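You operate a simulated robot arm through the tools that you are given. There is no shell and no other tool. Be economical: measure what you need, move in short steps, check, and stop when the job is done.

The job below is to be done with a simulated robot arm. You get a single attempt, and the scene is never put back.

Task
Start a new game: lamp on, knob to round one, sliders to zero, turn lever to red.
Fine: the lamp over the table has a pull bead; the pucks stay.

The check looks at the end state, three seconds after you hand in, the way a careful person would. Anything else that was tipped, shoved, dropped, spilled or broken makes it a failure.

Robot
A 6-joint arm with a two-finger parallel gripper, fixed in place. Base frame: the origin is at the foot of the arm, x ahead of it, y to its left, z up; the work surface is at about z = 75. Readings come in cm, degrees, newtons and seconds.
With the tool pointing down near the work surface it reaches from about 34 to 82 cm from the base axis. Its first joint turns from -166.0 to 166.0 degrees. Payload 3.91 kg.
Tool frame: the origin (TCP) lies between the finger pads and is the grasp point; the fingertips stand 3 cm ahead of it; z points along the fingers, y is the line along which they close. Largest opening 11 cm; finger width 2, thickness 1; the body of the gripper, 4.8 by 11.2 cm, starts 5.5 cm behind the TCP.
Orientation is that of the tool frame in the base frame, as a unit quaternion [w, x, y, z]. With the fingers straight down and closing along the base's y, the tool's x points along the base's -x, its y along +y and its z along -z.

Tools
- The arm moves only by the tool jog_arm. Its argument "rows" is a list of rows, each an object (a shift or turn left out is 0, a gripper value left out holds the last) with "offset": the shift along the base's x, y, z in cm, a list of three; "dr": the turn, a rotation vector about the base's x, y, z in degrees, a list of three. In form: [{"offset": [tx, ty, tz], "dr": [rx, ry, rz]}, ...]. A call has 1 to 10 rows; each row shifts and turns the commanded pose from where the row before left it. "gripper" is the opening in per cent of the stroke, from 0 (shut) to 100 (fully open), set as the call begins (left out, the last holds). Each row takes 0.2 s and may step no farther than 5 cm and 8.6 degrees from the row before; otherwise, or with a gripper value out of range, the whole call is refused. Where a pose cannot be reached the arm comes as near as it can. A force on the tool above 50 N (or 10 N above the force at the start of the call, whichever is more), or a blocked arm, ends the call early, and 0.2 s more pass. The fingers move at their own pace (about 4.5 cm/s each) and stop on an object; they squeeze with about 44 N. The grip force told is the motor's: it shows also when the fingers shut on nothing. Time passes only in rows, and 0.2 s behind the last, so rows that do not move let the fingers close. It gives the time, the measured TCP pose, the force on the tool (base axes), the opening and the grip force at its end, in the units of the frame above (readings bear some noise), with the torque about the TCP (base axes, N m) and any sound that the robot's microphone picked up.
- Cameras (640 x 400 px; columns grow to the right, rows downward): "scene" is fixed at [4.92, -50.03, 149.07]; the picture's right is [0.66, -0.75, 0.00], its down [-0.34, -0.30, -0.89] and it looks along [0.67, 0.59, -0.45] (base axes); focal length 214 px, centre (320, 200). "wrist" rides on the gripper at [7.7, 0.7, -11.5] in the tool frame; the picture's right is [-0.09, 1.00, 0.00], its down [-0.80, -0.07, -0.59] and it looks along [-0.59, -0.05, 0.80] (tool axes); focal length 270 px, centre (320, 200). There is no depth. A picture from a camera that has moved, and an enlarged one, comes with that camera's place and axes in the base frame and with its lens.
- camera(camera): a new picture of that camera. No time passes.
- slide_trunk(by): slides the trunk up (or, below 0, down) by that many cm; the arm rides with it, the base frame stays. It gives what a move gives, with no picture.
- zoom(camera, box): a new picture of the part [left, top, right, bottom] of that camera's present view, enlarged. No time passes.
- job_done(): hands the job in; it is judged then, once.

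Go step by step. Nothing tells you positions but the pictures and the camera data: compare them with the known pose of the tool, close in by small moves and look again before you grip or let go. The budget is 120 turns and 64 pictures, counting those below and the enlarged ones. Unless the task says otherwise, let go and move clear before handing in, and close with one line.

The tools are called after "Call:" by a JSON object that holds its "method" and its "body". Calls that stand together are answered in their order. jog_arm: Moves the arm, as the interface text tells. Its arguments: {"type":"object","properties":{"rows":{"type":"array"},"gripper":{"type":"number"}},"required":["rows"]} The other tools are called the same way: slide_trunk (by) slides the trunk up or down; camera (camera) takes a picture; zoom (camera, box) takes an enlarged picture of a part of a camera's view; job_done () hands the job in.

At the start:

```text
t: 0.0
ee_pos: [34.56, -6.37, 149.11]
ee_rot: [0.003, 0.001, 1.0, -0.001]
wrist_force: [0.2, -0.4, -1.1]
ft_torque: [0.0, -0.02, 0.0]
opening: 10.98
finger_force: 0.1
trunk travel left (down, up): [-52.8, 8.2]
```

scene: 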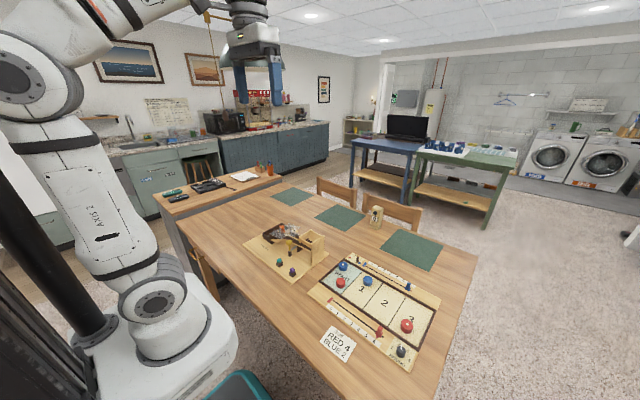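
wrist: 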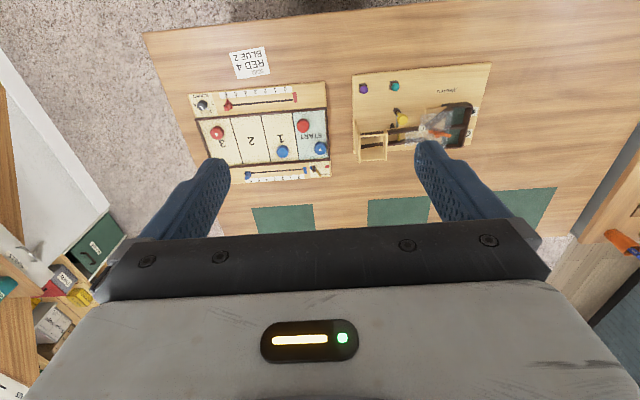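

I see a table with a shuffleboard-like game board (two sliders, a knob, maybe a turn lever) and a second dice-like board. I'll zoom in to identify the controls.

Call:
{"method": "zoom", "body": {"camera": "wrist", "box": [180, 40, 340, 190]}}

Call:
{"method": "zoom", "body": {"camera": "scene", "box": [300, 240, 460, 380]}}

Call:
{"method": "zoom", "body": {"camera": "scene", "box": [190, 0, 290, 110]}}

Call:
{"method": "zoom", "body": {"camera": "wrist", "box": [340, 50, 500, 180]}}

```text
2.67 times, centred on (260, 115) of wrist
camera zoom: at [26.83, -5.73, 160.46], right [0.09, 1.0, 0.0], down [0.8, -0.07, 0.6], along [0.6, -0.05, -0.8], focal length 721 px, centre (480, 427)
```

zoom: 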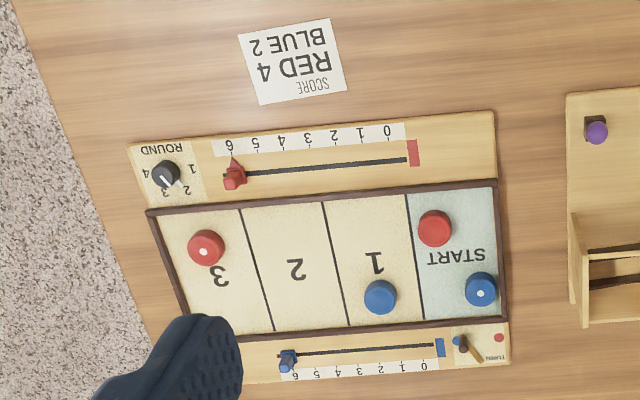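

```text
2.86 times, centred on (380, 310) of scene
camera zoom: at [4.92, -50.03, 149.07], right [0.66, -0.75, 0.0], down [-0.34, -0.3, -0.89], along [0.67, 0.59, -0.45], focal length 613 px, centre (149, -114)
```

zoom: 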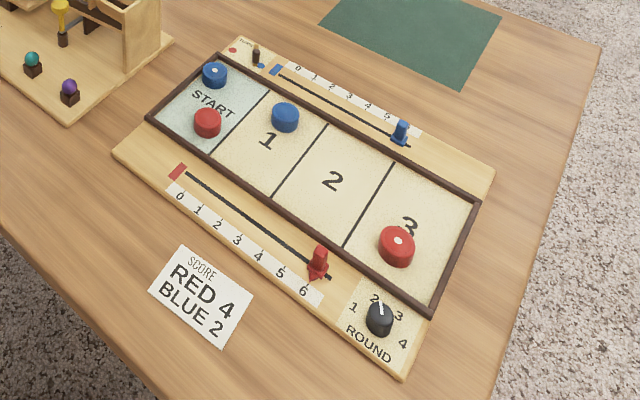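

```text
3.64 times, centred on (240, 55) of scene
camera zoom: at [4.92, -50.03, 149.07], right [0.66, -0.75, 0.0], down [-0.34, -0.3, -0.89], along [0.67, 0.59, -0.45], focal length 780 px, centre (611, 727)
```

zoom: 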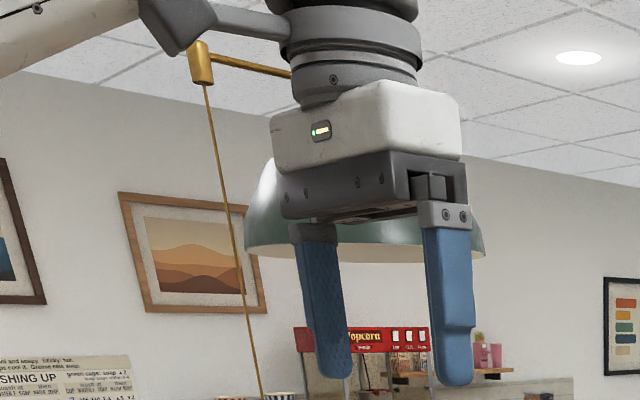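

```text
3.08 times, centred on (420, 115) of wrist
camera zoom: at [26.83, -5.73, 160.46], right [0.09, 1.0, 0.0], down [0.8, -0.07, 0.6], along [0.6, -0.05, -0.8], focal length 832 px, centre (12, 462)
```

zoom: 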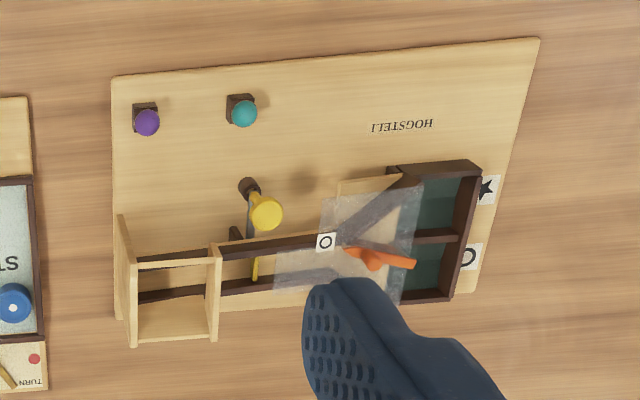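

The board: red slider at about (51,-36), blue slider at about (76,-35), knob at about (50,-43.5) and turn lever at about (76,-12). Next I need the bead at the end of the lamp's cord.

Call:
{"method": "zoom", "body": {"camera": "scene", "box": [220, 80, 300, 190]}}

Call:
{"method": "zoom", "body": {"camera": "scene", "box": [340, 245, 420, 295]}}

Call:
{"method": "zoom", "body": {"camera": "scene", "box": [360, 310, 440, 370]}}

```text
3.64 times, centred on (260, 135) of scene
camera zoom: at [4.92, -50.03, 149.07], right [0.66, -0.75, 0.0], down [-0.34, -0.3, -0.89], along [0.67, 0.59, -0.45], focal length 780 px, centre (538, 436)
```

zoom: 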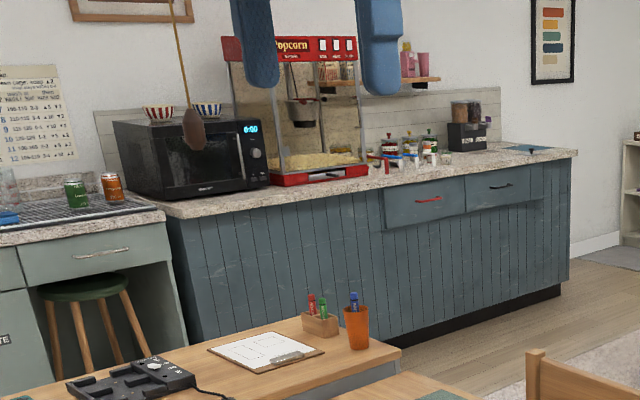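

```text
8.00 times, centred on (380, 270) of scene
camera zoom: at [4.92, -50.03, 149.07], right [0.66, -0.75, 0.0], down [-0.34, -0.3, -0.89], along [0.67, 0.59, -0.45], focal length 1716 px, centre (-160, -360)
```

zoom: 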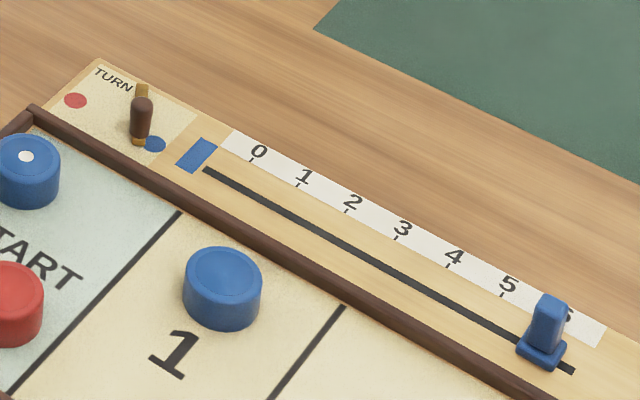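

```text
6.67 times, centred on (400, 340) of scene
camera zoom: at [4.92, -50.03, 149.07], right [0.66, -0.75, 0.0], down [-0.34, -0.3, -0.89], along [0.67, 0.59, -0.45], focal length 1430 px, centre (-213, -733)
```

zoom: 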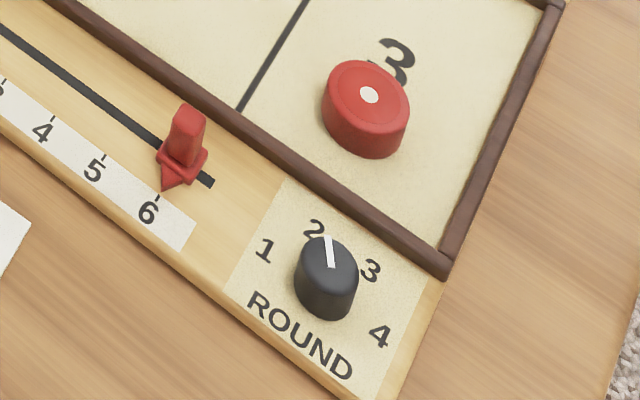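

The bead is the dark teardrop at the end of the golden cord, but its distance is unclear from one view. I'll back the tool away to the right and tilt the wrist camera up to triangulate it.

Call:
{"method": "jog_arm", "body": {"rows": [{"offset": [0, -3, 0]}, {"offset": [0, -3, 0]}, {"offset": [0, -2, 0], "dr": [0, -8, 0]}, {"offset": [0, -2, 0], "dr": [0, -8, 0]}, {"dr": [0, -8, 0]}, {"dr": [0, -8, 0]}, {"dr": [0, -8, 0]}]}}

Call:
{"method": "camera", "body": {"camera": "wrist"}}

Call:
{"method": "camera", "body": {"camera": "scene"}}

```text
t: 1.6
ee_pos: [34.62, -16.4, 149.23]
ee_rot: [0.345, 0.0, 0.939, -0.002]
wrist_force: [0.9, 0.5, -0.1]
ft_torque: [0.01, 0.05, 0.02]
opening: 11.01
finger_force: 0.0
trunk travel left (down, up): [-52.8, 8.2]
```

```text
54 pictures are left
camera wrist: at [21.24, -15.74, 152.84], right [0.07, 1.0, 0.05], down [0.22, -0.07, 0.97], along [0.97, -0.05, -0.23], focal length 270 px, centre (320, 200)
```

wrist: 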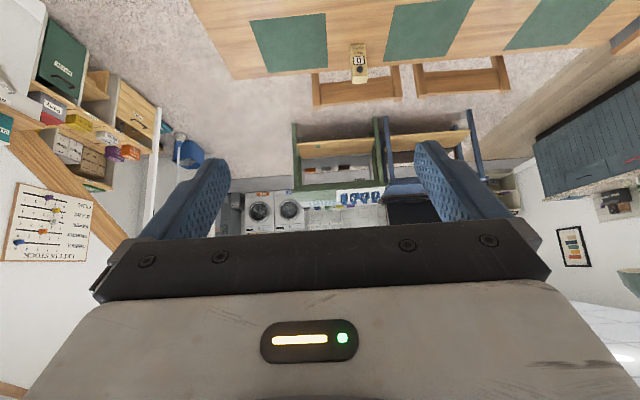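

```text
53 pictures are left
```

scene: 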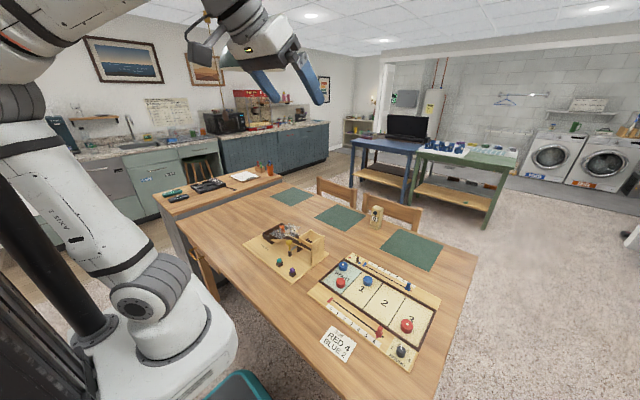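

The lamp is at the right edge of this inverted view. I'll yaw the tool left to see it and the bead.

Call:
{"method": "jog_arm", "body": {"rows": [{"dr": [0, 0, 8]}, {"dr": [0, 0, 8]}, {"dr": [0, 0, 8]}, {"dr": [0, 0, 8]}, {"dr": [0, 0, 8]}]}}

Call:
{"method": "camera", "body": {"camera": "wrist"}}

Call:
{"method": "zoom", "body": {"camera": "scene", "box": [180, 0, 340, 130]}}

```text
t: 2.8
ee_pos: [34.67, -16.38, 149.23]
ee_rot: [0.324, -0.322, 0.882, 0.118]
wrist_force: [0.1, 0.2, -0.2]
ft_torque: [-0.02, 0.01, -0.01]
opening: 11.0
finger_force: 0.0
trunk travel left (down, up): [-52.8, 8.2]
```

```text
52 pictures are left
camera wrist: at [24.06, -24.52, 152.79], right [-0.59, 0.8, 0.06], down [0.22, 0.09, 0.97], along [0.78, 0.59, -0.23], focal length 270 px, centre (320, 200)
```

wrist: 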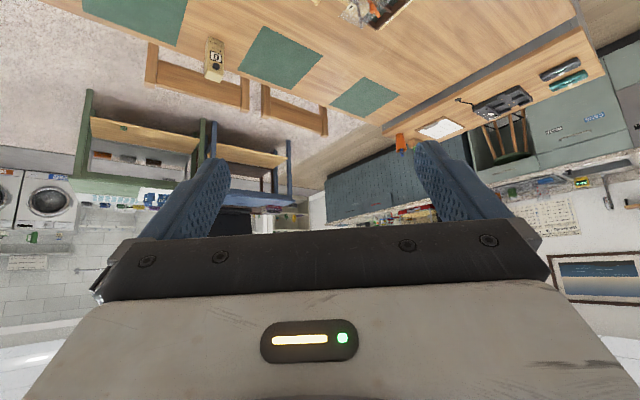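

```text
3.08 times, centred on (260, 65) of scene
camera zoom: at [4.92, -50.03, 149.07], right [0.66, -0.75, 0.0], down [-0.34, -0.3, -0.89], along [0.67, 0.59, -0.45], focal length 660 px, centre (505, 615)
```

zoom: 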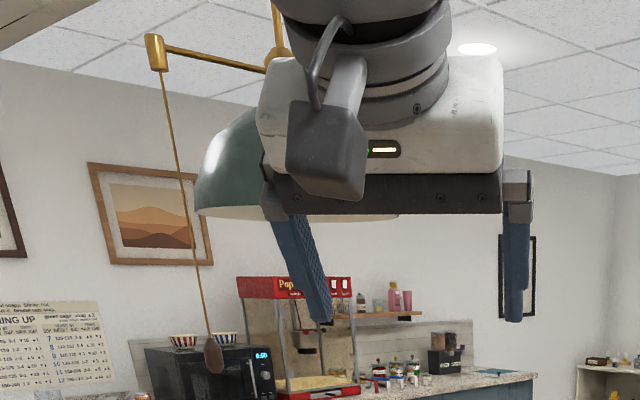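

The gripper body hides the lamp here, so I'll tilt the camera further up.

Call:
{"method": "jog_arm", "body": {"rows": [{"dr": [5.1, -6.1, 0]}, {"dr": [5.1, -6.1, 0]}, {"dr": [5.1, -6.1, 0]}, {"dr": [5.1, -6.1, 0]}]}}

Call:
{"method": "camera", "body": {"camera": "wrist"}}

```text
t: 3.8
ee_pos: [34.66, -16.49, 149.2]
ee_rot: [0.554, -0.277, 0.759, 0.201]
wrist_force: [-0.1, 0.8, 0.2]
ft_torque: [0.03, 0.01, -0.03]
opening: 11.01
finger_force: 0.1
trunk travel left (down, up): [-52.8, 8.2]
```

```text
50 pictures are left
camera wrist: at [23.98, -24.48, 145.2], right [-0.62, 0.78, 0.08], down [-0.2, -0.26, 0.94], along [0.76, 0.57, 0.32], focal length 270 px, centre (320, 200)
```

wrist: 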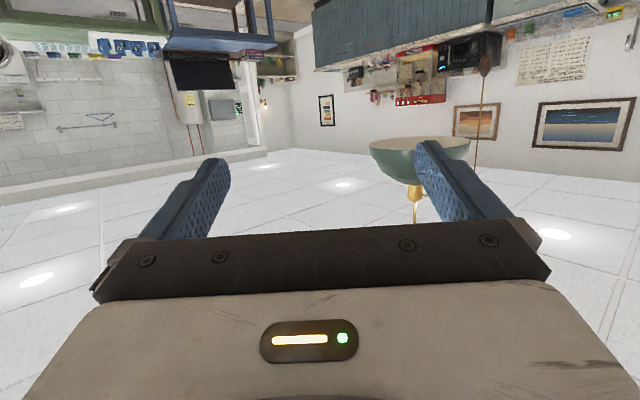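

Triangulating from the two views puts the bead at about (56, 54, 138), hanging vertically, with the lamp centred near (61, 35) and its rim above z = 155. I'll swing the tool left at low radius and face the bead horizontally from a distance.

Call:
{"method": "jog_arm", "body": {"rows": [{"offset": [0, 4, -2]}, {"offset": [0, 4.5, -2]}, {"offset": [0, 4.5, -2]}, {"offset": [0, 4.5, -2]}, {"offset": [0, 4.5, -2]}, {"offset": [0, 4.5, 0]}, {"offset": [0, 4.5, 0]}, {"offset": [0, 4.5, 0]}, {"offset": [0, 4.5, 0]}, {"offset": [0, 4.5, 0]}]}}

Call:
{"method": "camera", "body": {"camera": "wrist"}}

Call:
{"method": "camera", "body": {"camera": "scene"}}

```text
t: 4.9
ee_pos: [38.73, -2.37, 135.91]
ee_rot: [0.511, -0.216, 0.79, 0.26]
wrist_force: [-0.5, -0.4, 0.4]
ft_torque: [0.05, -0.04, 0.02]
opening: 10.98
finger_force: 0.0
trunk travel left (down, up): [-52.8, 8.2]
stopped in row 5: the arm was blocked; the commanded pose is now the measured one
```

```text
49 pictures are left
camera wrist: at [27.54, -9.81, 132.81], right [-0.57, 0.77, 0.27], down [-0.06, -0.37, 0.93], along [0.82, 0.52, 0.26], focal length 270 px, centre (320, 200)
```

wrist: 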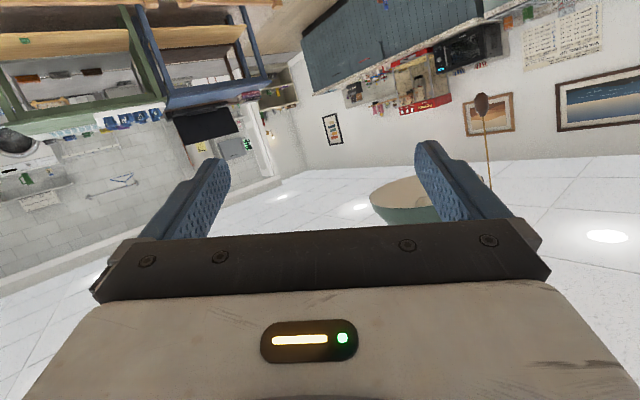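

```text
48 pictures are left
```

scene: 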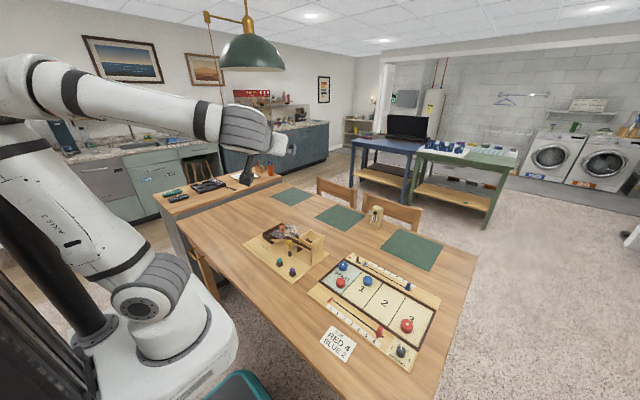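

The arm stalled near a joint limit without touching anything (forces near 0). I'll first straighten the tool to horizontal, heading about 45°, while moving slightly outward.

Call:
{"method": "jog_arm", "body": {"rows": [{"offset": [1, 1, 0], "dr": [1.4, -5.6, 1.2]}, {"offset": [1, 1, 0], "dr": [1.4, -5.6, 1.2]}, {"offset": [1, 1, 0], "dr": [1.4, -5.6, 1.2]}, {"offset": [1, 1, 0], "dr": [1.4, -5.6, 1.2]}, {"offset": [0, 3, 0]}, {"offset": [0, 3, 0]}]}}

```text
t: 6.3
ee_pos: [42.8, 7.71, 135.8]
ee_rot: [0.653, -0.273, 0.651, 0.274]
wrist_force: [0.3, -0.9, 1.0]
ft_torque: [0.0, 0.02, -0.01]
opening: 10.98
finger_force: 0.1
trunk travel left (down, up): [-52.8, 8.2]
```

Works smoothly now. I'll continue left toward the bead's radial line.

Call:
{"method": "jog_arm", "body": {"rows": [{"offset": [0, 4, 0]}, {"offset": [0, 4, 0]}, {"offset": [0, 4, 0]}, {"offset": [-0.5, 4, 0]}, {"offset": [-0.5, 4, 0]}, {"offset": [-0.5, 4, 0]}, {"offset": [-0.5, 4, 0]}]}}

Call:
{"method": "camera", "body": {"camera": "wrist"}}

Call:
{"method": "camera", "body": {"camera": "scene"}}

```text
t: 7.9
ee_pos: [42.84, 32.62, 135.53]
ee_rot: [0.65, -0.277, 0.652, 0.276]
wrist_force: [0.2, 0.9, 0.2]
ft_torque: [0.0, 0.0, 0.0]
opening: 11.01
finger_force: 0.1
out of reach, approached as far as the arm can: row 6, 7
trunk travel left (down, up): [-52.8, 8.2]
```

```text
47 pictures are left
camera wrist: at [34.46, 24.76, 127.76], right [-0.72, 0.69, 0.09], down [-0.36, -0.48, 0.8], along [0.6, 0.54, 0.59], focal length 270 px, centre (320, 200)
```

wrist: 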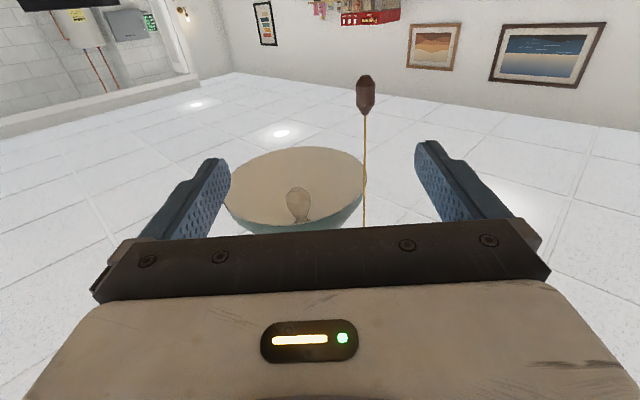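

```text
46 pictures are left
```

scene: 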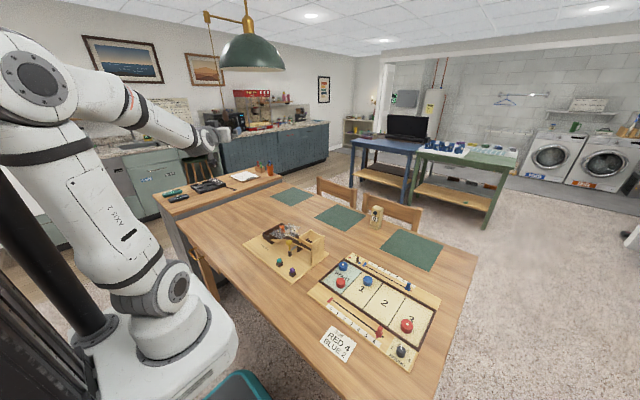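

Refined bead position: about (56.4, 54.7, 138.4). The last rows hit a reach limit, so I'll try heading directly outward to a pre-grasp point.

Call:
{"method": "jog_arm", "body": {"rows": [{"offset": [2, 2, 0.5]}, {"offset": [2, 3, 0.5]}]}}

```text
t: 8.5
ee_pos: [47.95, 36.38, 136.96]
ee_rot: [0.651, -0.274, 0.652, 0.274]
wrist_force: [-0.1, -0.4, 0.0]
ft_torque: [-0.01, 0.01, -0.02]
opening: 11.0
finger_force: 0.0
out of reach, approached as far as the arm can: row 1, 2
trunk travel left (down, up): [-52.8, 8.2]
```

Azimuth seems limited relative to tool heading (needs heading a bit larger than azimuth). I'll yaw the tool further left.

Call:
{"method": "jog_arm", "body": {"rows": [{"dr": [0, 0, 5]}, {"dr": [0, 0, 5]}, {"dr": [0, 0, 4]}]}}

```text
t: 9.3
ee_pos: [47.72, 36.27, 137.12]
ee_rot: [0.615, -0.349, 0.614, 0.351]
wrist_force: [-0.5, 0.8, 0.2]
ft_torque: [0.03, -0.02, 0.03]
opening: 10.99
finger_force: 0.0
trunk travel left (down, up): [-52.8, 8.2]
```

Good. The bead now lies about 20 cm ahead and 2 cm left of the tool axis; I'll advance half way and look.

Call:
{"method": "jog_arm", "body": {"rows": [{"offset": [-0.8, 2.7, 0.4]}, {"offset": [0.7, 3.1, 0.4]}, {"offset": [1.5, 2.6, 0.4]}]}}

Call:
{"method": "camera", "body": {"camera": "wrist"}}

Call:
{"method": "camera", "body": {"camera": "scene"}}

```text
t: 10.1
ee_pos: [49.1, 44.89, 138.19]
ee_rot: [0.614, -0.35, 0.615, 0.35]
wrist_force: [-0.3, -0.3, 0.9]
ft_torque: [-0.04, -0.05, -0.01]
opening: 11.02
finger_force: 0.0
trunk travel left (down, up): [-52.8, 8.2]
```

```text
45 pictures are left
camera wrist: at [42.78, 35.24, 130.36], right [-0.86, 0.51, 0.09], down [-0.24, -0.55, 0.8], along [0.46, 0.66, 0.59], focal length 270 px, centre (320, 200)
```

wrist: 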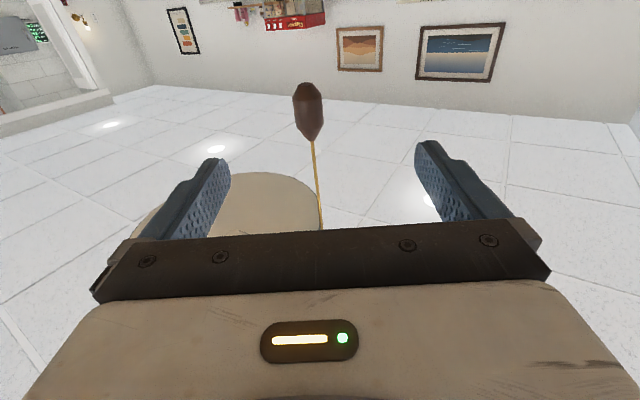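

```text
44 pictures are left
```

scene: 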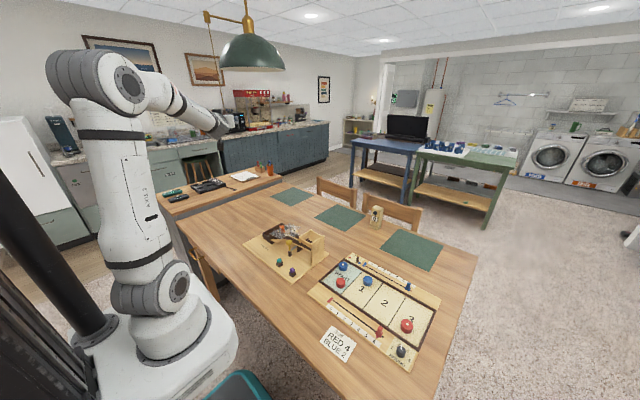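

Bead confirmed at (56.3, 54.6, 137.7), right between the open fingers ahead. Advancing and closing on it.

Call:
{"method": "jog_arm", "body": {"rows": [{"offset": [2.4, 2.0, -0.2]}, {"offset": [1.6, 2.6, -0.2]}, {"offset": [1.6, 2.6, -0.1]}, {"offset": [1.6, 2.5, 0]}]}}

Call:
{"method": "camera", "body": {"camera": "wrist"}}

```text
t: 11.1
ee_pos: [56.42, 54.34, 137.41]
ee_rot: [0.615, -0.349, 0.615, 0.35]
wrist_force: [-0.1, 0.0, 0.3]
ft_torque: [0.01, 0.01, 0.02]
opening: 10.99
finger_force: 0.1
trunk travel left (down, up): [-52.8, 8.2]
```

```text
43 pictures are left
camera wrist: at [50.03, 44.75, 129.68], right [-0.86, 0.51, 0.09], down [-0.24, -0.55, 0.8], along [0.46, 0.66, 0.59], focal length 270 px, centre (320, 200)
```

wrist: 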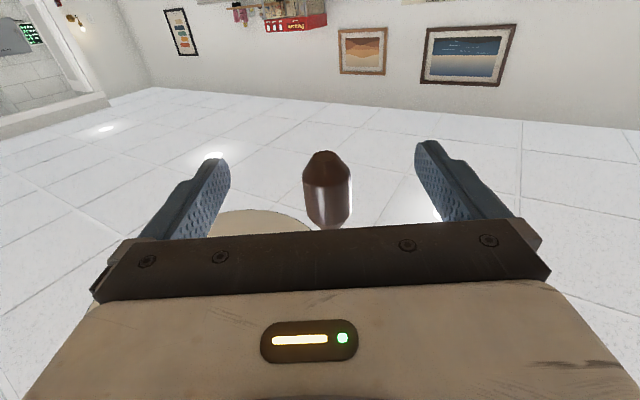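

The bead sits at the grasp point. Closing.

Call:
{"method": "jog_arm", "body": {"gripper": 0, "rows": [{}, {}, {}, {}, {}, {}]}}

```text
t: 12.5
ee_pos: [56.14, 54.38, 137.6]
ee_rot: [0.615, -0.351, 0.613, 0.351]
wrist_force: [-11.0, 3.9, -3.1]
ft_torque: [0.05, -0.04, 0.18]
opening: 2.54
finger_force: 41.7
trunk travel left (down, up): [-52.8, 8.2]
```

Bead gripped (opening 2.5 cm). I'll pull down in small steps, listening for a click.

Call:
{"method": "jog_arm", "body": {"rows": [{"offset": [0, 0, -0.7]}, {"offset": [0, 0, -0.7]}, {"offset": [0, 0, -0.7]}]}}

Call:
{"method": "zoom", "body": {"camera": "scene", "box": [180, 0, 340, 130]}}

```text
t: 13.3
ee_pos: [56.04, 54.37, 135.82]
ee_rot: [0.615, -0.35, 0.613, 0.35]
wrist_force: [-11.9, 4.5, 1.1]
ft_torque: [-0.55, 0.3, 0.19]
opening: 2.5
finger_force: 44.9
trunk travel left (down, up): [-52.8, 8.2]
heard: click
```

```text
3.08 times, centred on (260, 65) of scene
camera zoom: at [4.92, -50.03, 149.07], right [0.66, -0.75, 0.0], down [-0.34, -0.3, -0.89], along [0.67, 0.59, -0.45], focal length 660 px, centre (505, 615)
```

zoom: 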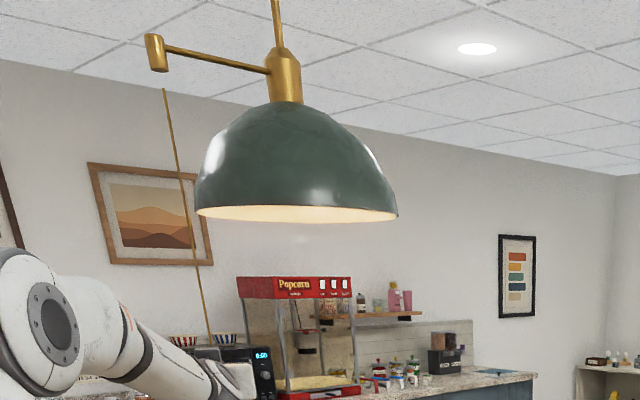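

A click was heard, and the lamp's inside glows warm: it is on. I'll return the bead up, release, and back out straight.

Call:
{"method": "jog_arm", "body": {"rows": [{"offset": [0, 0, 0.7]}, {"offset": [0, 0, 0.7]}, {"offset": [0, 0, 0.6]}]}}

Call:
{"method": "jog_arm", "body": {"gripper": 100, "rows": [{}, {}, {}, {}, {}, {}, {}]}}

Call:
{"method": "jog_arm", "body": {"rows": [{"offset": [-1.5, -2.5, 0]}, {"offset": [-1.5, -2.5, 0]}, {"offset": [-1.5, -2.5, 0]}, {"offset": [-1.5, -2.5, 0]}, {"offset": [-1.5, -2.5, 0]}, {"offset": [-1.5, -2.5, 0]}]}}

Call:
{"method": "camera", "body": {"camera": "wrist"}}

Call:
{"method": "camera", "body": {"camera": "scene"}}

```text
t: 14.1
ee_pos: [56.07, 54.33, 137.65]
ee_rot: [0.614, -0.35, 0.615, 0.35]
wrist_force: [-12.6, 5.4, -3.4]
ft_torque: [1.04, -0.48, 0.25]
opening: 2.5
finger_force: 44.6
trunk travel left (down, up): [-52.8, 8.2]
```

```text
t: 15.7
ee_pos: [56.37, 54.24, 137.6]
ee_rot: [0.615, -0.349, 0.614, 0.35]
wrist_force: [-0.7, 0.6, -0.3]
ft_torque: [-0.01, 0.05, -0.02]
opening: 11.0
finger_force: 0.1
trunk travel left (down, up): [-52.8, 8.2]
```

```text
t: 17.1
ee_pos: [47.32, 39.13, 137.87]
ee_rot: [0.615, -0.349, 0.614, 0.35]
wrist_force: [0.0, -0.2, -0.1]
ft_torque: [0.0, 0.01, 0.01]
opening: 11.01
finger_force: 0.1
trunk travel left (down, up): [-52.8, 8.2]
```

```text
41 pictures are left
camera wrist: at [40.89, 29.59, 129.96], right [-0.86, 0.51, 0.09], down [-0.24, -0.55, 0.8], along [0.45, 0.66, 0.59], focal length 270 px, centre (320, 200)
```

wrist: 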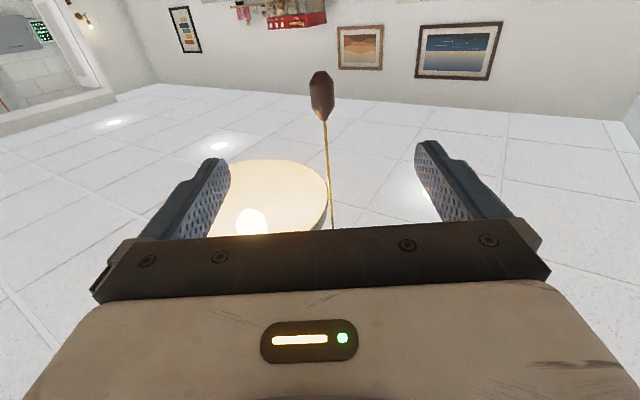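

```text
40 pictures are left
```

scene: 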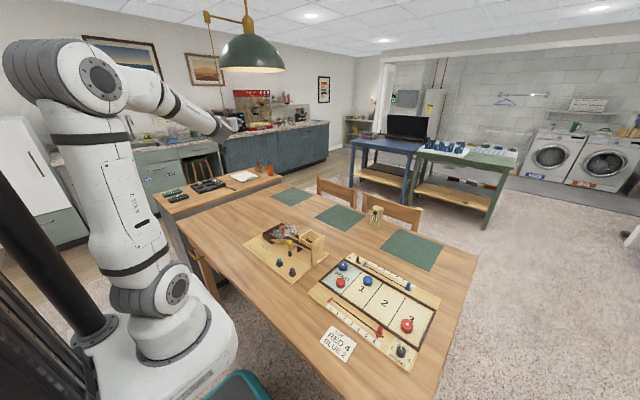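

The lamp is clearly lit and the bead hangs free. Now I'll retrace toward the board: swing right, then tilt the tool back down.

Call:
{"method": "jog_arm", "body": {"rows": [{"offset": [-0.5, -4, 0]}, {"offset": [-0.5, -4, 0], "dr": [0, 0, -3]}, {"offset": [-0.5, -4, 0], "dr": [0, 0, -3]}, {"offset": [-0.5, -4, 0], "dr": [0, 0, -4]}, {"offset": [-0.5, -4, 0], "dr": [0, 0, -4]}, {"offset": [-0.5, -4, 0], "dr": [0, 0, -4]}, {"offset": [-0.5, -4, 0], "dr": [0, 0, -4]}, {"offset": [-0.5, -4, 0], "dr": [0, 0, -6]}, {"offset": [0, -4, 0], "dr": [0, 0, -8]}, {"offset": [0, -4, 0], "dr": [0, 0, -8]}]}}

```text
t: 19.3
ee_pos: [43.38, -0.76, 137.85]
ee_rot: [0.702, -0.093, 0.7, 0.094]
wrist_force: [0.2, -1.6, -0.4]
ft_torque: [0.01, -0.08, 0.02]
opening: 10.99
finger_force: 0.0
trunk travel left (down, up): [-52.8, 8.2]
```

Call:
{"method": "jog_arm", "body": {"rows": [{"offset": [0, -4, 0], "dr": [0, 0, -7.7]}, {"offset": [0, -4, 0], "dr": [0, 0, -7.5]}, {"offset": [0, -4, 0], "dr": [0, 8, 0]}, {"offset": [0, -4, 0], "dr": [0, 8, 0]}, {"offset": [0, -4, 0], "dr": [0, 8, 0]}, {"offset": [0, -4, 0], "dr": [0, 8, 0]}, {"dr": [0, 8, 0]}, {"dr": [0, 8, 0]}, {"dr": [0, 8, 0]}, {"dr": [0, 8, 0]}]}}

Call:
{"method": "jog_arm", "body": {"rows": [{"dr": [0, 8, 0]}, {"dr": [0, 8, 0]}, {"dr": [0, 8, 0]}, {"dr": [0, 2, 0]}], "gripper": 0}}

```text
t: 20.2
ee_pos: [44.94, -5.03, 138.81]
ee_rot: [0.645, -0.091, 0.756, 0.065]
wrist_force: [0.8, -0.8, 0.6]
ft_torque: [0.03, 0.01, 0.03]
opening: 11.01
finger_force: 0.0
trunk travel left (down, up): [-52.8, 8.2]
stopped in row 4: the arm was blocked; the commanded pose is now the measured one
```

```text
t: 21.2
ee_pos: [44.66, -5.1, 138.95]
ee_rot: [0.459, -0.075, 0.882, 0.083]
wrist_force: [0.2, -0.9, 0.5]
ft_torque: [-0.04, -0.01, 0.04]
opening: 2.12
finger_force: 0.0
trunk travel left (down, up): [-52.8, 8.2]
```

Call:
{"method": "jog_arm", "body": {"rows": [{"dr": [-1.41, 7.83, -1.27]}, {"dr": [-1.41, 7.83, -1.27]}, {"dr": [-1.41, 7.83, -1.27]}, {"dr": [-1.41, 7.83, -1.27]}, {"dr": [-1.41, 7.83, -1.27]}, {"dr": [-1.41, 7.83, -1.27]}, {"dr": [-1.41, 7.83, -1.27]}]}}

```text
t: 22.8
ee_pos: [44.86, -5.11, 138.77]
ee_rot: [-0.001, 0.0, 1.0, 0.0]
wrist_force: [0.9, -0.6, 0.4]
ft_torque: [0.0, 0.02, 0.02]
opening: 0.0
finger_force: 37.2
trunk travel left (down, up): [-52.8, 8.2]
```

The tool is pointing down, closed. I'll move over the board's near side and lower the trunk.

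Call:
{"method": "jog_arm", "body": {"gripper": 45, "rows": [{"offset": [0, -4, 0]}, {"offset": [0, -4, 0]}, {"offset": [0, -4, 0]}, {"offset": [0, -4, 0]}, {"offset": [0, -4, 0]}]}}

Call:
{"method": "slide_trunk", "body": {"by": -30}}

Call:
{"method": "camera", "body": {"camera": "wrist"}}

Call:
{"method": "camera", "body": {"camera": "scene"}}

```text
t: 24.0
ee_pos: [44.81, -25.18, 138.93]
ee_rot: [0.0, 0.0, 1.0, 0.001]
wrist_force: [-0.3, -0.6, -0.1]
ft_torque: [0.0, 0.05, -0.05]
opening: 4.94
finger_force: 0.0
trunk travel left (down, up): [-52.8, 8.2]
```

```text
t: 27.0
ee_pos: [44.93, -25.03, 108.94]
ee_rot: [0.0, 0.0, 1.0, 0.001]
wrist_force: [-0.1, -0.5, 0.2]
ft_torque: [-0.01, -0.02, 0.01]
opening: 4.92
finger_force: 0.0
trunk travel left (down, up): [-22.8, 38.2]
```

```text
39 pictures are left
camera wrist: at [37.26, -24.41, 120.34], right [0.09, 1.0, 0.0], down [0.8, -0.07, 0.59], along [0.59, -0.05, -0.8], focal length 270 px, centre (320, 200)
```

wrist: 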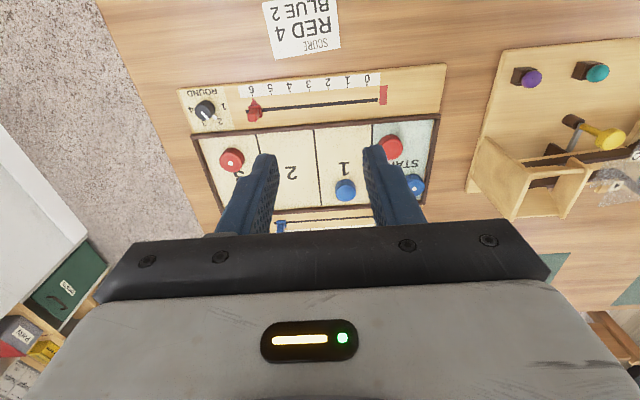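

```text
38 pictures are left
```

scene: 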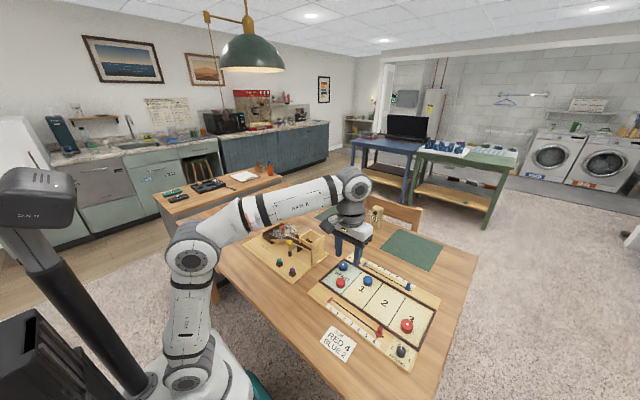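

Refined: red slider ≈ (50.3,-35.9), knob ≈ (49.4,-43.4). I'll hover above the red slider for a closer look.

Call:
{"method": "jog_arm", "body": {"rows": [{"offset": [1.3, -2.7, -4]}, {"offset": [1.3, -2.7, -4]}, {"offset": [1.3, -2.7, -4]}, {"offset": [1.4, -2.7, -4]}]}}

Call:
{"method": "camera", "body": {"camera": "wrist"}}

Call:
{"method": "zoom", "body": {"camera": "scene", "box": [340, 260, 440, 370]}}

```text
refused: row 4 steps farther than a row can; nothing moved
```

```text
37 pictures are left
camera wrist: at [37.26, -24.41, 120.34], right [0.09, 1.0, 0.0], down [0.8, -0.07, 0.59], along [0.59, -0.05, -0.8], focal length 270 px, centre (320, 200)
```

wrist: 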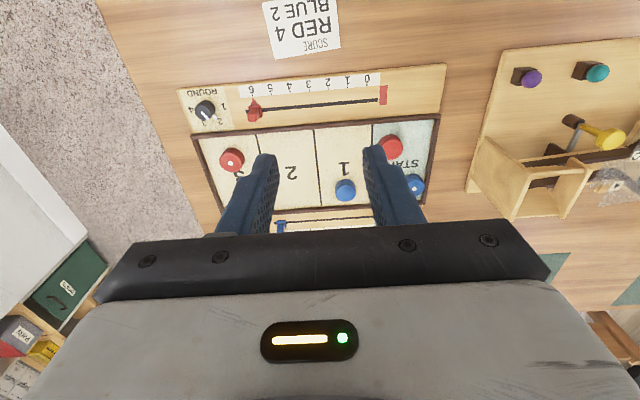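

```text
3.64 times, centred on (390, 315) of scene
camera zoom: at [4.92, -50.03, 149.07], right [0.66, -0.75, 0.0], down [-0.34, -0.3, -0.89], along [0.67, 0.59, -0.45], focal length 780 px, centre (66, -218)
```

zoom: 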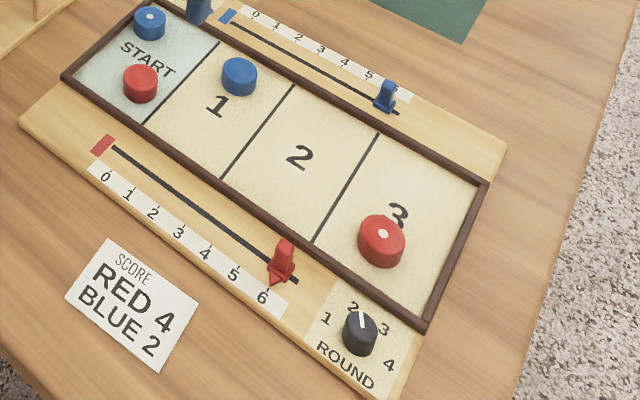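

That row was slightly too long; I'll repeat it with smaller steps.

Call:
{"method": "jog_arm", "body": {"rows": [{"offset": [1.3, -2.6, -3.4]}, {"offset": [1.3, -2.2, -3.4]}, {"offset": [1.3, -2.2, -3.4]}, {"offset": [1.0, -2.2, -3.4]}, {"offset": [0.5, -1.6, -3.4]}]}}

Call:
{"method": "camera", "body": {"camera": "wrist"}}

Call:
{"method": "zoom", "body": {"camera": "scene", "box": [340, 270, 440, 370]}}

```text
t: 28.2
ee_pos: [50.45, -35.82, 92.08]
ee_rot: [0.0, 0.0, 1.0, 0.001]
wrist_force: [0.2, 0.9, -0.8]
ft_torque: [0.01, -0.03, 0.02]
opening: 4.95
finger_force: 0.1
trunk travel left (down, up): [-22.8, 38.2]
```

```text
35 pictures are left
camera wrist: at [42.66, -35.16, 103.42], right [0.09, 1.0, 0.0], down [0.8, -0.07, 0.59], along [0.59, -0.05, -0.8], focal length 270 px, centre (320, 200)
```

wrist: 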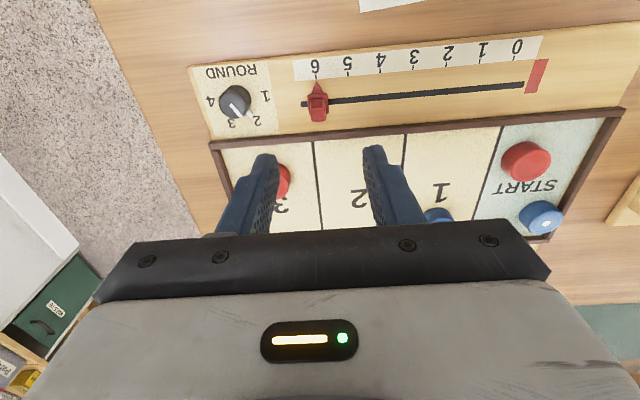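

```text
4.00 times, centred on (390, 320) of scene
camera zoom: at [4.92, -50.03, 149.07], right [0.66, -0.75, 0.0], down [-0.34, -0.3, -0.89], along [0.67, 0.59, -0.45], focal length 858 px, centre (40, -280)
```

zoom: 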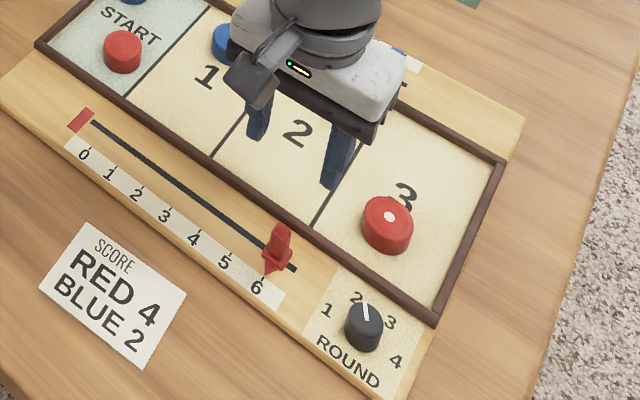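

Red slider tab is at (50.6, -36.1) with its top at z≈81; the scale puts zero at y≈-17.8. I'll descend to straddle the tab and grip it.

Call:
{"method": "jog_arm", "body": {"rows": [{"offset": [0.1, -0.2, -4]}, {"offset": [0, 0, -4]}, {"offset": [0, 0, -2.8]}]}}

Call:
{"method": "zoom", "body": {"camera": "scene", "box": [340, 270, 440, 370]}}

Call:
{"method": "camera", "body": {"camera": "wrist"}}

```text
t: 29.0
ee_pos: [50.34, -35.93, 81.19]
ee_rot: [0.0, 0.0, 1.0, 0.001]
wrist_force: [-0.4, -0.1, 0.1]
ft_torque: [0.01, 0.01, -0.01]
opening: 4.96
finger_force: 0.1
trunk travel left (down, up): [-22.8, 38.2]
```

```text
4.00 times, centred on (390, 320) of scene
camera zoom: at [4.92, -50.03, 149.07], right [0.66, -0.75, 0.0], down [-0.34, -0.3, -0.89], along [0.67, 0.59, -0.45], focal length 858 px, centre (40, -280)
```

zoom: 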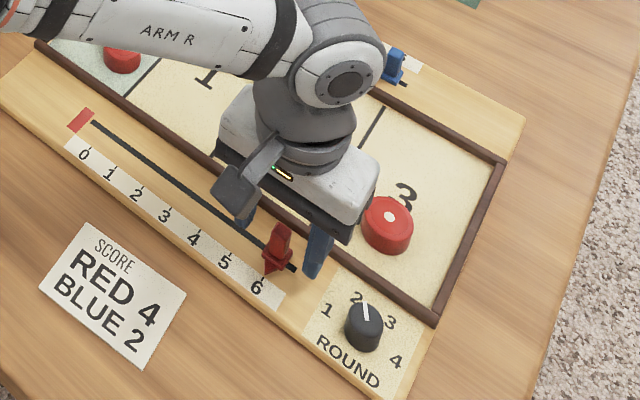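

```text
32 pictures are left
camera wrist: at [42.74, -35.34, 92.59], right [0.09, 1.0, 0.0], down [0.8, -0.07, 0.59], along [0.59, -0.05, -0.8], focal length 270 px, centre (320, 200)
```

wrist: 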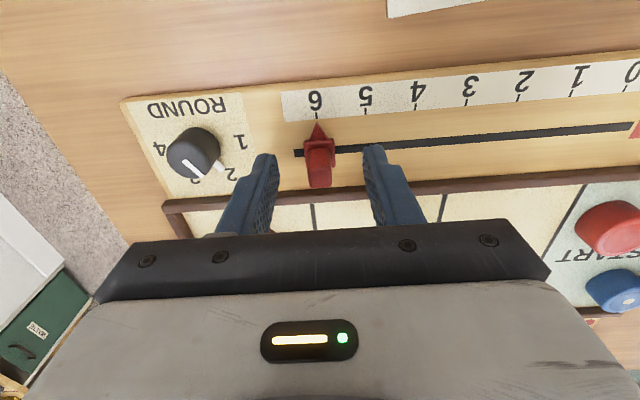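

The tab is centred between the fingers. Closing on it.

Call:
{"method": "jog_arm", "body": {"gripper": 0, "rows": [{}, {}, {}, {}]}}

Call:
{"method": "jog_arm", "body": {"rows": [{"offset": [0, 1, 0]}, {"offset": [0, 2, 0]}]}}

```text
t: 30.0
ee_pos: [50.47, -35.94, 81.28]
ee_rot: [-0.001, 0.0, 1.0, 0.001]
wrist_force: [-1.4, -0.7, -1.7]
ft_torque: [-0.1, -0.34, 0.04]
opening: 1.38
finger_force: 45.0
trunk travel left (down, up): [-22.8, 38.2]
```

```text
t: 30.6
ee_pos: [50.39, -33.04, 81.28]
ee_rot: [0.0, -0.001, 1.0, 0.0]
wrist_force: [0.7, 0.9, 8.6]
ft_torque: [0.0, 1.3, 0.03]
opening: 1.39
finger_force: 44.5
trunk travel left (down, up): [-22.8, 38.2]
```

It slides smoothly. Continuing toward zero.

Call:
{"method": "jog_arm", "body": {"rows": [{"offset": [0, 2.5, 0]}, {"offset": [0, 2.5, 0]}, {"offset": [0, 2.5, 0]}, {"offset": [0, 2.5, 0]}, {"offset": [0, 2.5, 0]}, {"offset": [0, 1.5, 0]}]}}

Call:
{"method": "camera", "body": {"camera": "wrist"}}

```text
t: 32.0
ee_pos: [50.5, -19.14, 81.14]
ee_rot: [0.0, 0.0, 1.0, 0.001]
wrist_force: [6.3, -0.6, 12.2]
ft_torque: [-0.2, -0.91, 0.05]
opening: 1.4
finger_force: 44.8
trunk travel left (down, up): [-22.8, 38.2]
```

```text
31 pictures are left
camera wrist: at [42.71, -18.47, 92.57], right [0.09, 1.0, 0.0], down [0.8, -0.07, 0.59], along [0.59, -0.05, -0.8], focal length 270 px, centre (320, 200)
```

wrist: 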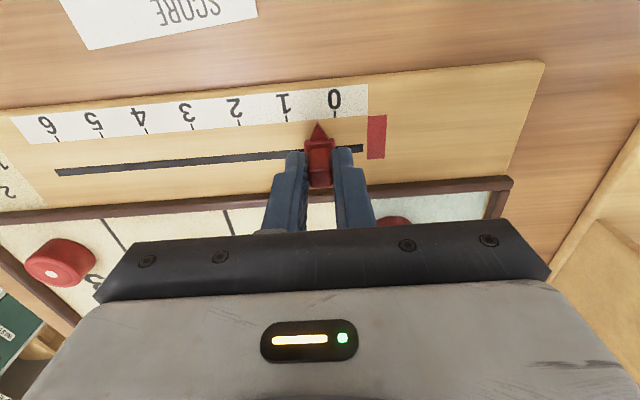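

Pointer is about 1 cm short of 0. Nudging the last bit.

Call:
{"method": "jog_arm", "body": {"rows": [{"offset": [0, 0.5, 0]}, {"offset": [0, 0.5, 0]}, {}]}}

Call:
{"method": "zoom", "body": {"camera": "wrist", "box": [260, 70, 400, 190]}}

```text
t: 32.8
ee_pos: [50.38, -18.1, 81.25]
ee_rot: [0.001, 0.001, 1.0, 0.0]
wrist_force: [6.2, -0.7, 21.3]
ft_torque: [-0.06, 0.87, -0.01]
opening: 1.39
finger_force: 44.7
trunk travel left (down, up): [-22.8, 38.2]
```

```text
3.33 times, centred on (330, 130) of wrist
camera zoom: at [42.71, -17.44, 92.57], right [0.09, 1.0, 0.0], down [0.8, -0.07, 0.6], along [0.59, -0.05, -0.8], focal length 901 px, centre (287, 433)
```

zoom: 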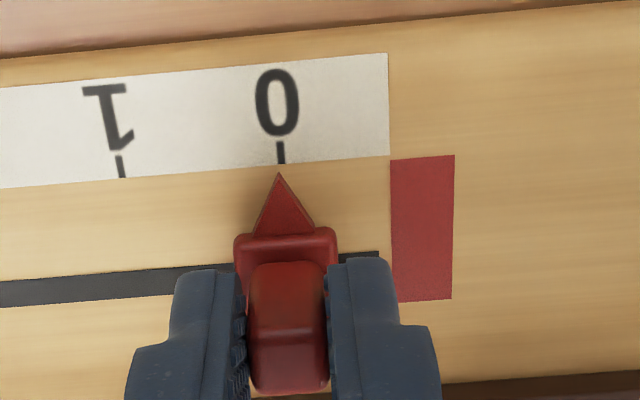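

Pointer is exactly on 0. Releasing and rising.

Call:
{"method": "jog_arm", "body": {"gripper": 40, "rows": [{}, {}, {}, {}]}}

Call:
{"method": "jog_arm", "body": {"rows": [{"offset": [0, 0, 3]}, {"offset": [0, 0, 4]}, {"offset": [0, -4, 1]}, {"offset": [0, -4.5, 0]}, {"offset": [0, -4.5, 0]}, {"offset": [0, -4.5, 0]}, {"offset": [0, -4.5, 0]}, {"offset": [-0.5, -3.2, 0]}]}}

Call:
{"method": "zoom", "body": {"camera": "scene", "box": [320, 255, 440, 375]}}

Call:
{"method": "camera", "body": {"camera": "wrist"}}

```text
t: 33.8
ee_pos: [50.45, -18.02, 81.05]
ee_rot: [0.0, 0.0, 1.0, 0.001]
wrist_force: [-0.3, -0.7, 0.2]
ft_torque: [0.01, -0.01, -0.01]
opening: 4.41
finger_force: 0.0
trunk travel left (down, up): [-22.8, 38.2]
```

```text
t: 35.6
ee_pos: [50.25, -43.2, 89.04]
ee_rot: [0.0, 0.0, 1.0, 0.001]
wrist_force: [0.0, 0.1, 0.0]
ft_torque: [-0.01, 0.0, -0.01]
opening: 4.4
finger_force: 0.0
trunk travel left (down, up): [-22.8, 38.2]
```

```text
3.33 times, centred on (380, 315) of scene
camera zoom: at [4.92, -50.03, 149.07], right [0.66, -0.75, 0.0], down [-0.34, -0.3, -0.89], along [0.67, 0.59, -0.45], focal length 715 px, centre (120, -183)
```

zoom: 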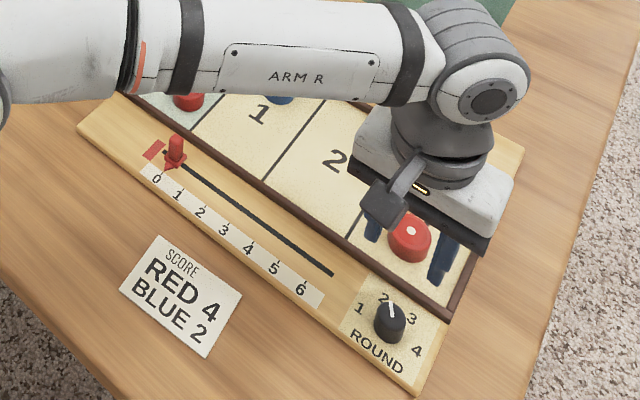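

```text
28 pictures are left
camera wrist: at [42.51, -42.59, 100.43], right [0.09, 1.0, 0.0], down [0.8, -0.07, 0.59], along [0.59, -0.05, -0.8], focal length 270 px, centre (320, 200)
```

wrist: 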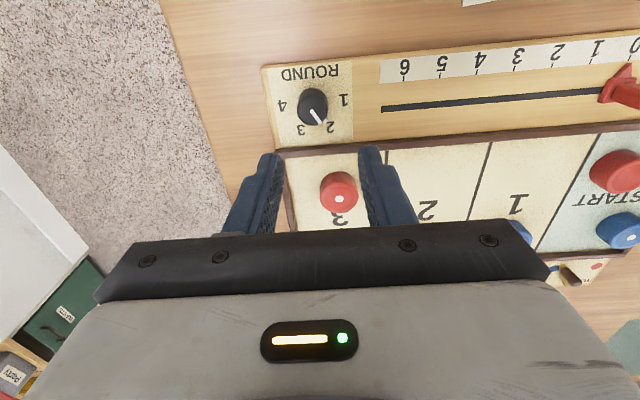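

Now zoom on the knob to find its centre, pointer angle and label positions.

Call:
{"method": "zoom", "body": {"camera": "wrist", "box": [260, 60, 360, 150]}}

```text
4.44 times, centred on (310, 105) of wrist
camera zoom: at [42.51, -42.59, 100.43], right [0.09, 1.0, 0.0], down [0.8, -0.07, 0.59], along [0.59, -0.05, -0.8], focal length 1201 px, centre (364, 622)
```

zoom: 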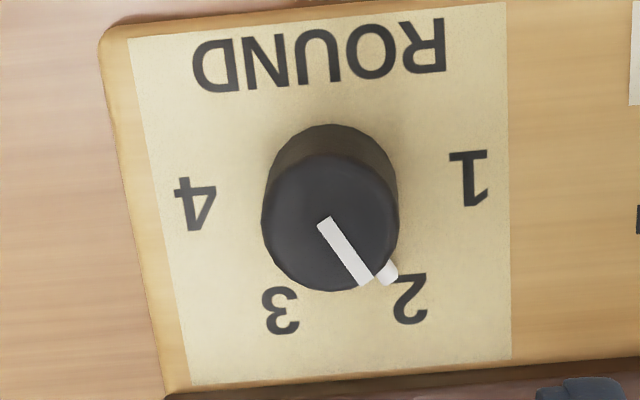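

Knob centre ≈ (49.6,-43.9), top z≈78.6; label 1 lies toward +y, 60° counter-clockwise from the present pointer at 2. I'll hover over it with a slight yaw so the fingers avoid the pointer nub.

Call:
{"method": "jog_arm", "body": {"gripper": 40, "rows": [{"offset": [-0.65, -0.7, 0], "dr": [0, 0, 7.5]}, {"offset": [0, 0, -2.5], "dr": [0, 0, 7.5]}, {"offset": [0, 0, -2.5]}]}}

Call:
{"method": "camera", "body": {"camera": "wrist"}}

```text
t: 36.4
ee_pos: [49.43, -43.84, 84.33]
ee_rot: [0.001, -0.132, 0.991, 0.001]
wrist_force: [-0.1, -1.0, 0.2]
ft_torque: [-0.02, -0.01, -0.04]
opening: 4.41
finger_force: 0.0
trunk travel left (down, up): [-22.8, 38.2]
```

```text
26 pictures are left
camera wrist: at [41.79, -45.25, 95.6], right [-0.17, 0.98, 0.0], down [0.79, 0.14, 0.59], along [0.59, 0.1, -0.8], focal length 270 px, centre (320, 200)
```

wrist: 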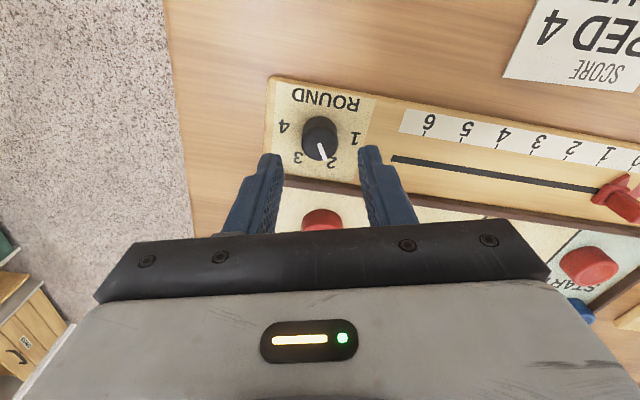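

Alignment matches prediction. Descending around the knob and gripping.

Call:
{"method": "jog_arm", "body": {"rows": [{"offset": [0.1, 0, -2]}, {"offset": [0, 0, -2.1]}, {}]}}

Call:
{"method": "jog_arm", "body": {"gripper": 0, "rows": [{}, {}, {}, {}]}}

Call:
{"method": "zoom", "body": {"camera": "wrist", "box": [230, 90, 410, 220]}}

```text
t: 37.2
ee_pos: [49.35, -43.99, 80.15]
ee_rot: [0.0, -0.131, 0.991, 0.0]
wrist_force: [0.8, 0.3, -0.2]
ft_torque: [-0.03, -0.01, -0.01]
opening: 4.41
finger_force: 0.1
trunk travel left (down, up): [-22.8, 38.2]
```

```text
t: 38.2
ee_pos: [49.38, -43.82, 80.21]
ee_rot: [0.0, -0.131, 0.991, 0.001]
wrist_force: [-1.8, 3.5, -2.7]
ft_torque: [0.18, -0.03, 0.04]
opening: 2.51
finger_force: 44.8
trunk travel left (down, up): [-22.8, 38.2]
```

```text
3.08 times, centred on (320, 155) of wrist
camera zoom: at [41.84, -45.29, 91.47], right [-0.17, 0.98, 0.0], down [0.79, 0.14, 0.59], along [0.59, 0.1, -0.8], focal length 832 px, centre (320, 338)
```

zoom: 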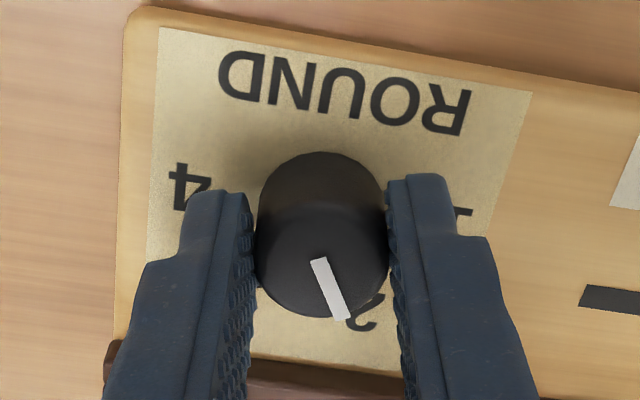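

Knob is gripped. Turning counter-clockwise in steps.

Call:
{"method": "jog_arm", "body": {"rows": [{"dr": [0, 0, 7.5]}, {"dr": [0, 0, 7.5]}, {"dr": [0, 0, 7.5]}, {"dr": [0, 0, 7.5]}]}}

Call:
{"method": "jog_arm", "body": {"rows": [{"dr": [0, 0, 7.5]}, {"dr": [0, 0, 7.5]}, {"dr": [0, 0, 5]}]}}

Call:
{"method": "zoom", "body": {"camera": "wrist", "box": [230, 90, 410, 220]}}

```text
t: 39.2
ee_pos: [49.5, -43.97, 80.13]
ee_rot: [0.0, -0.383, 0.924, 0.0]
wrist_force: [9.7, -9.2, 5.9]
ft_torque: [-0.27, -0.35, -0.05]
opening: 2.5
finger_force: 44.9
trunk travel left (down, up): [-22.8, 38.2]
```

```text
t: 40.0
ee_pos: [49.54, -44.0, 80.23]
ee_rot: [0.001, -0.538, 0.843, -0.001]
wrist_force: [19.2, -14.8, 12.6]
ft_torque: [0.39, -1.04, -0.08]
opening: 2.5
finger_force: 45.0
trunk travel left (down, up): [-22.8, 38.2]
```

```text
3.08 times, centred on (320, 155) of wrist
camera zoom: at [45.73, -50.8, 91.47], right [-0.87, 0.5, 0.0], down [0.4, 0.7, 0.59], along [0.3, 0.51, -0.8], focal length 832 px, centre (320, 338)
```

zoom: 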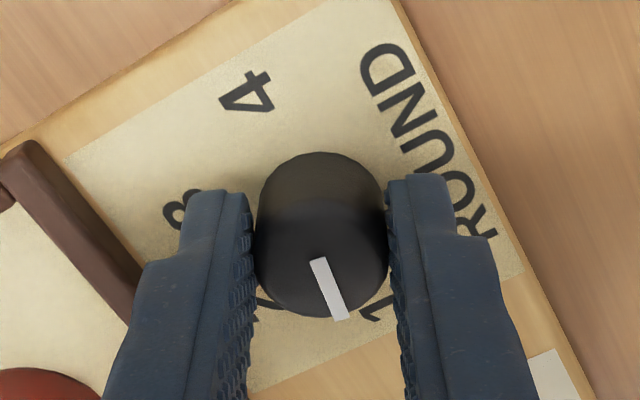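

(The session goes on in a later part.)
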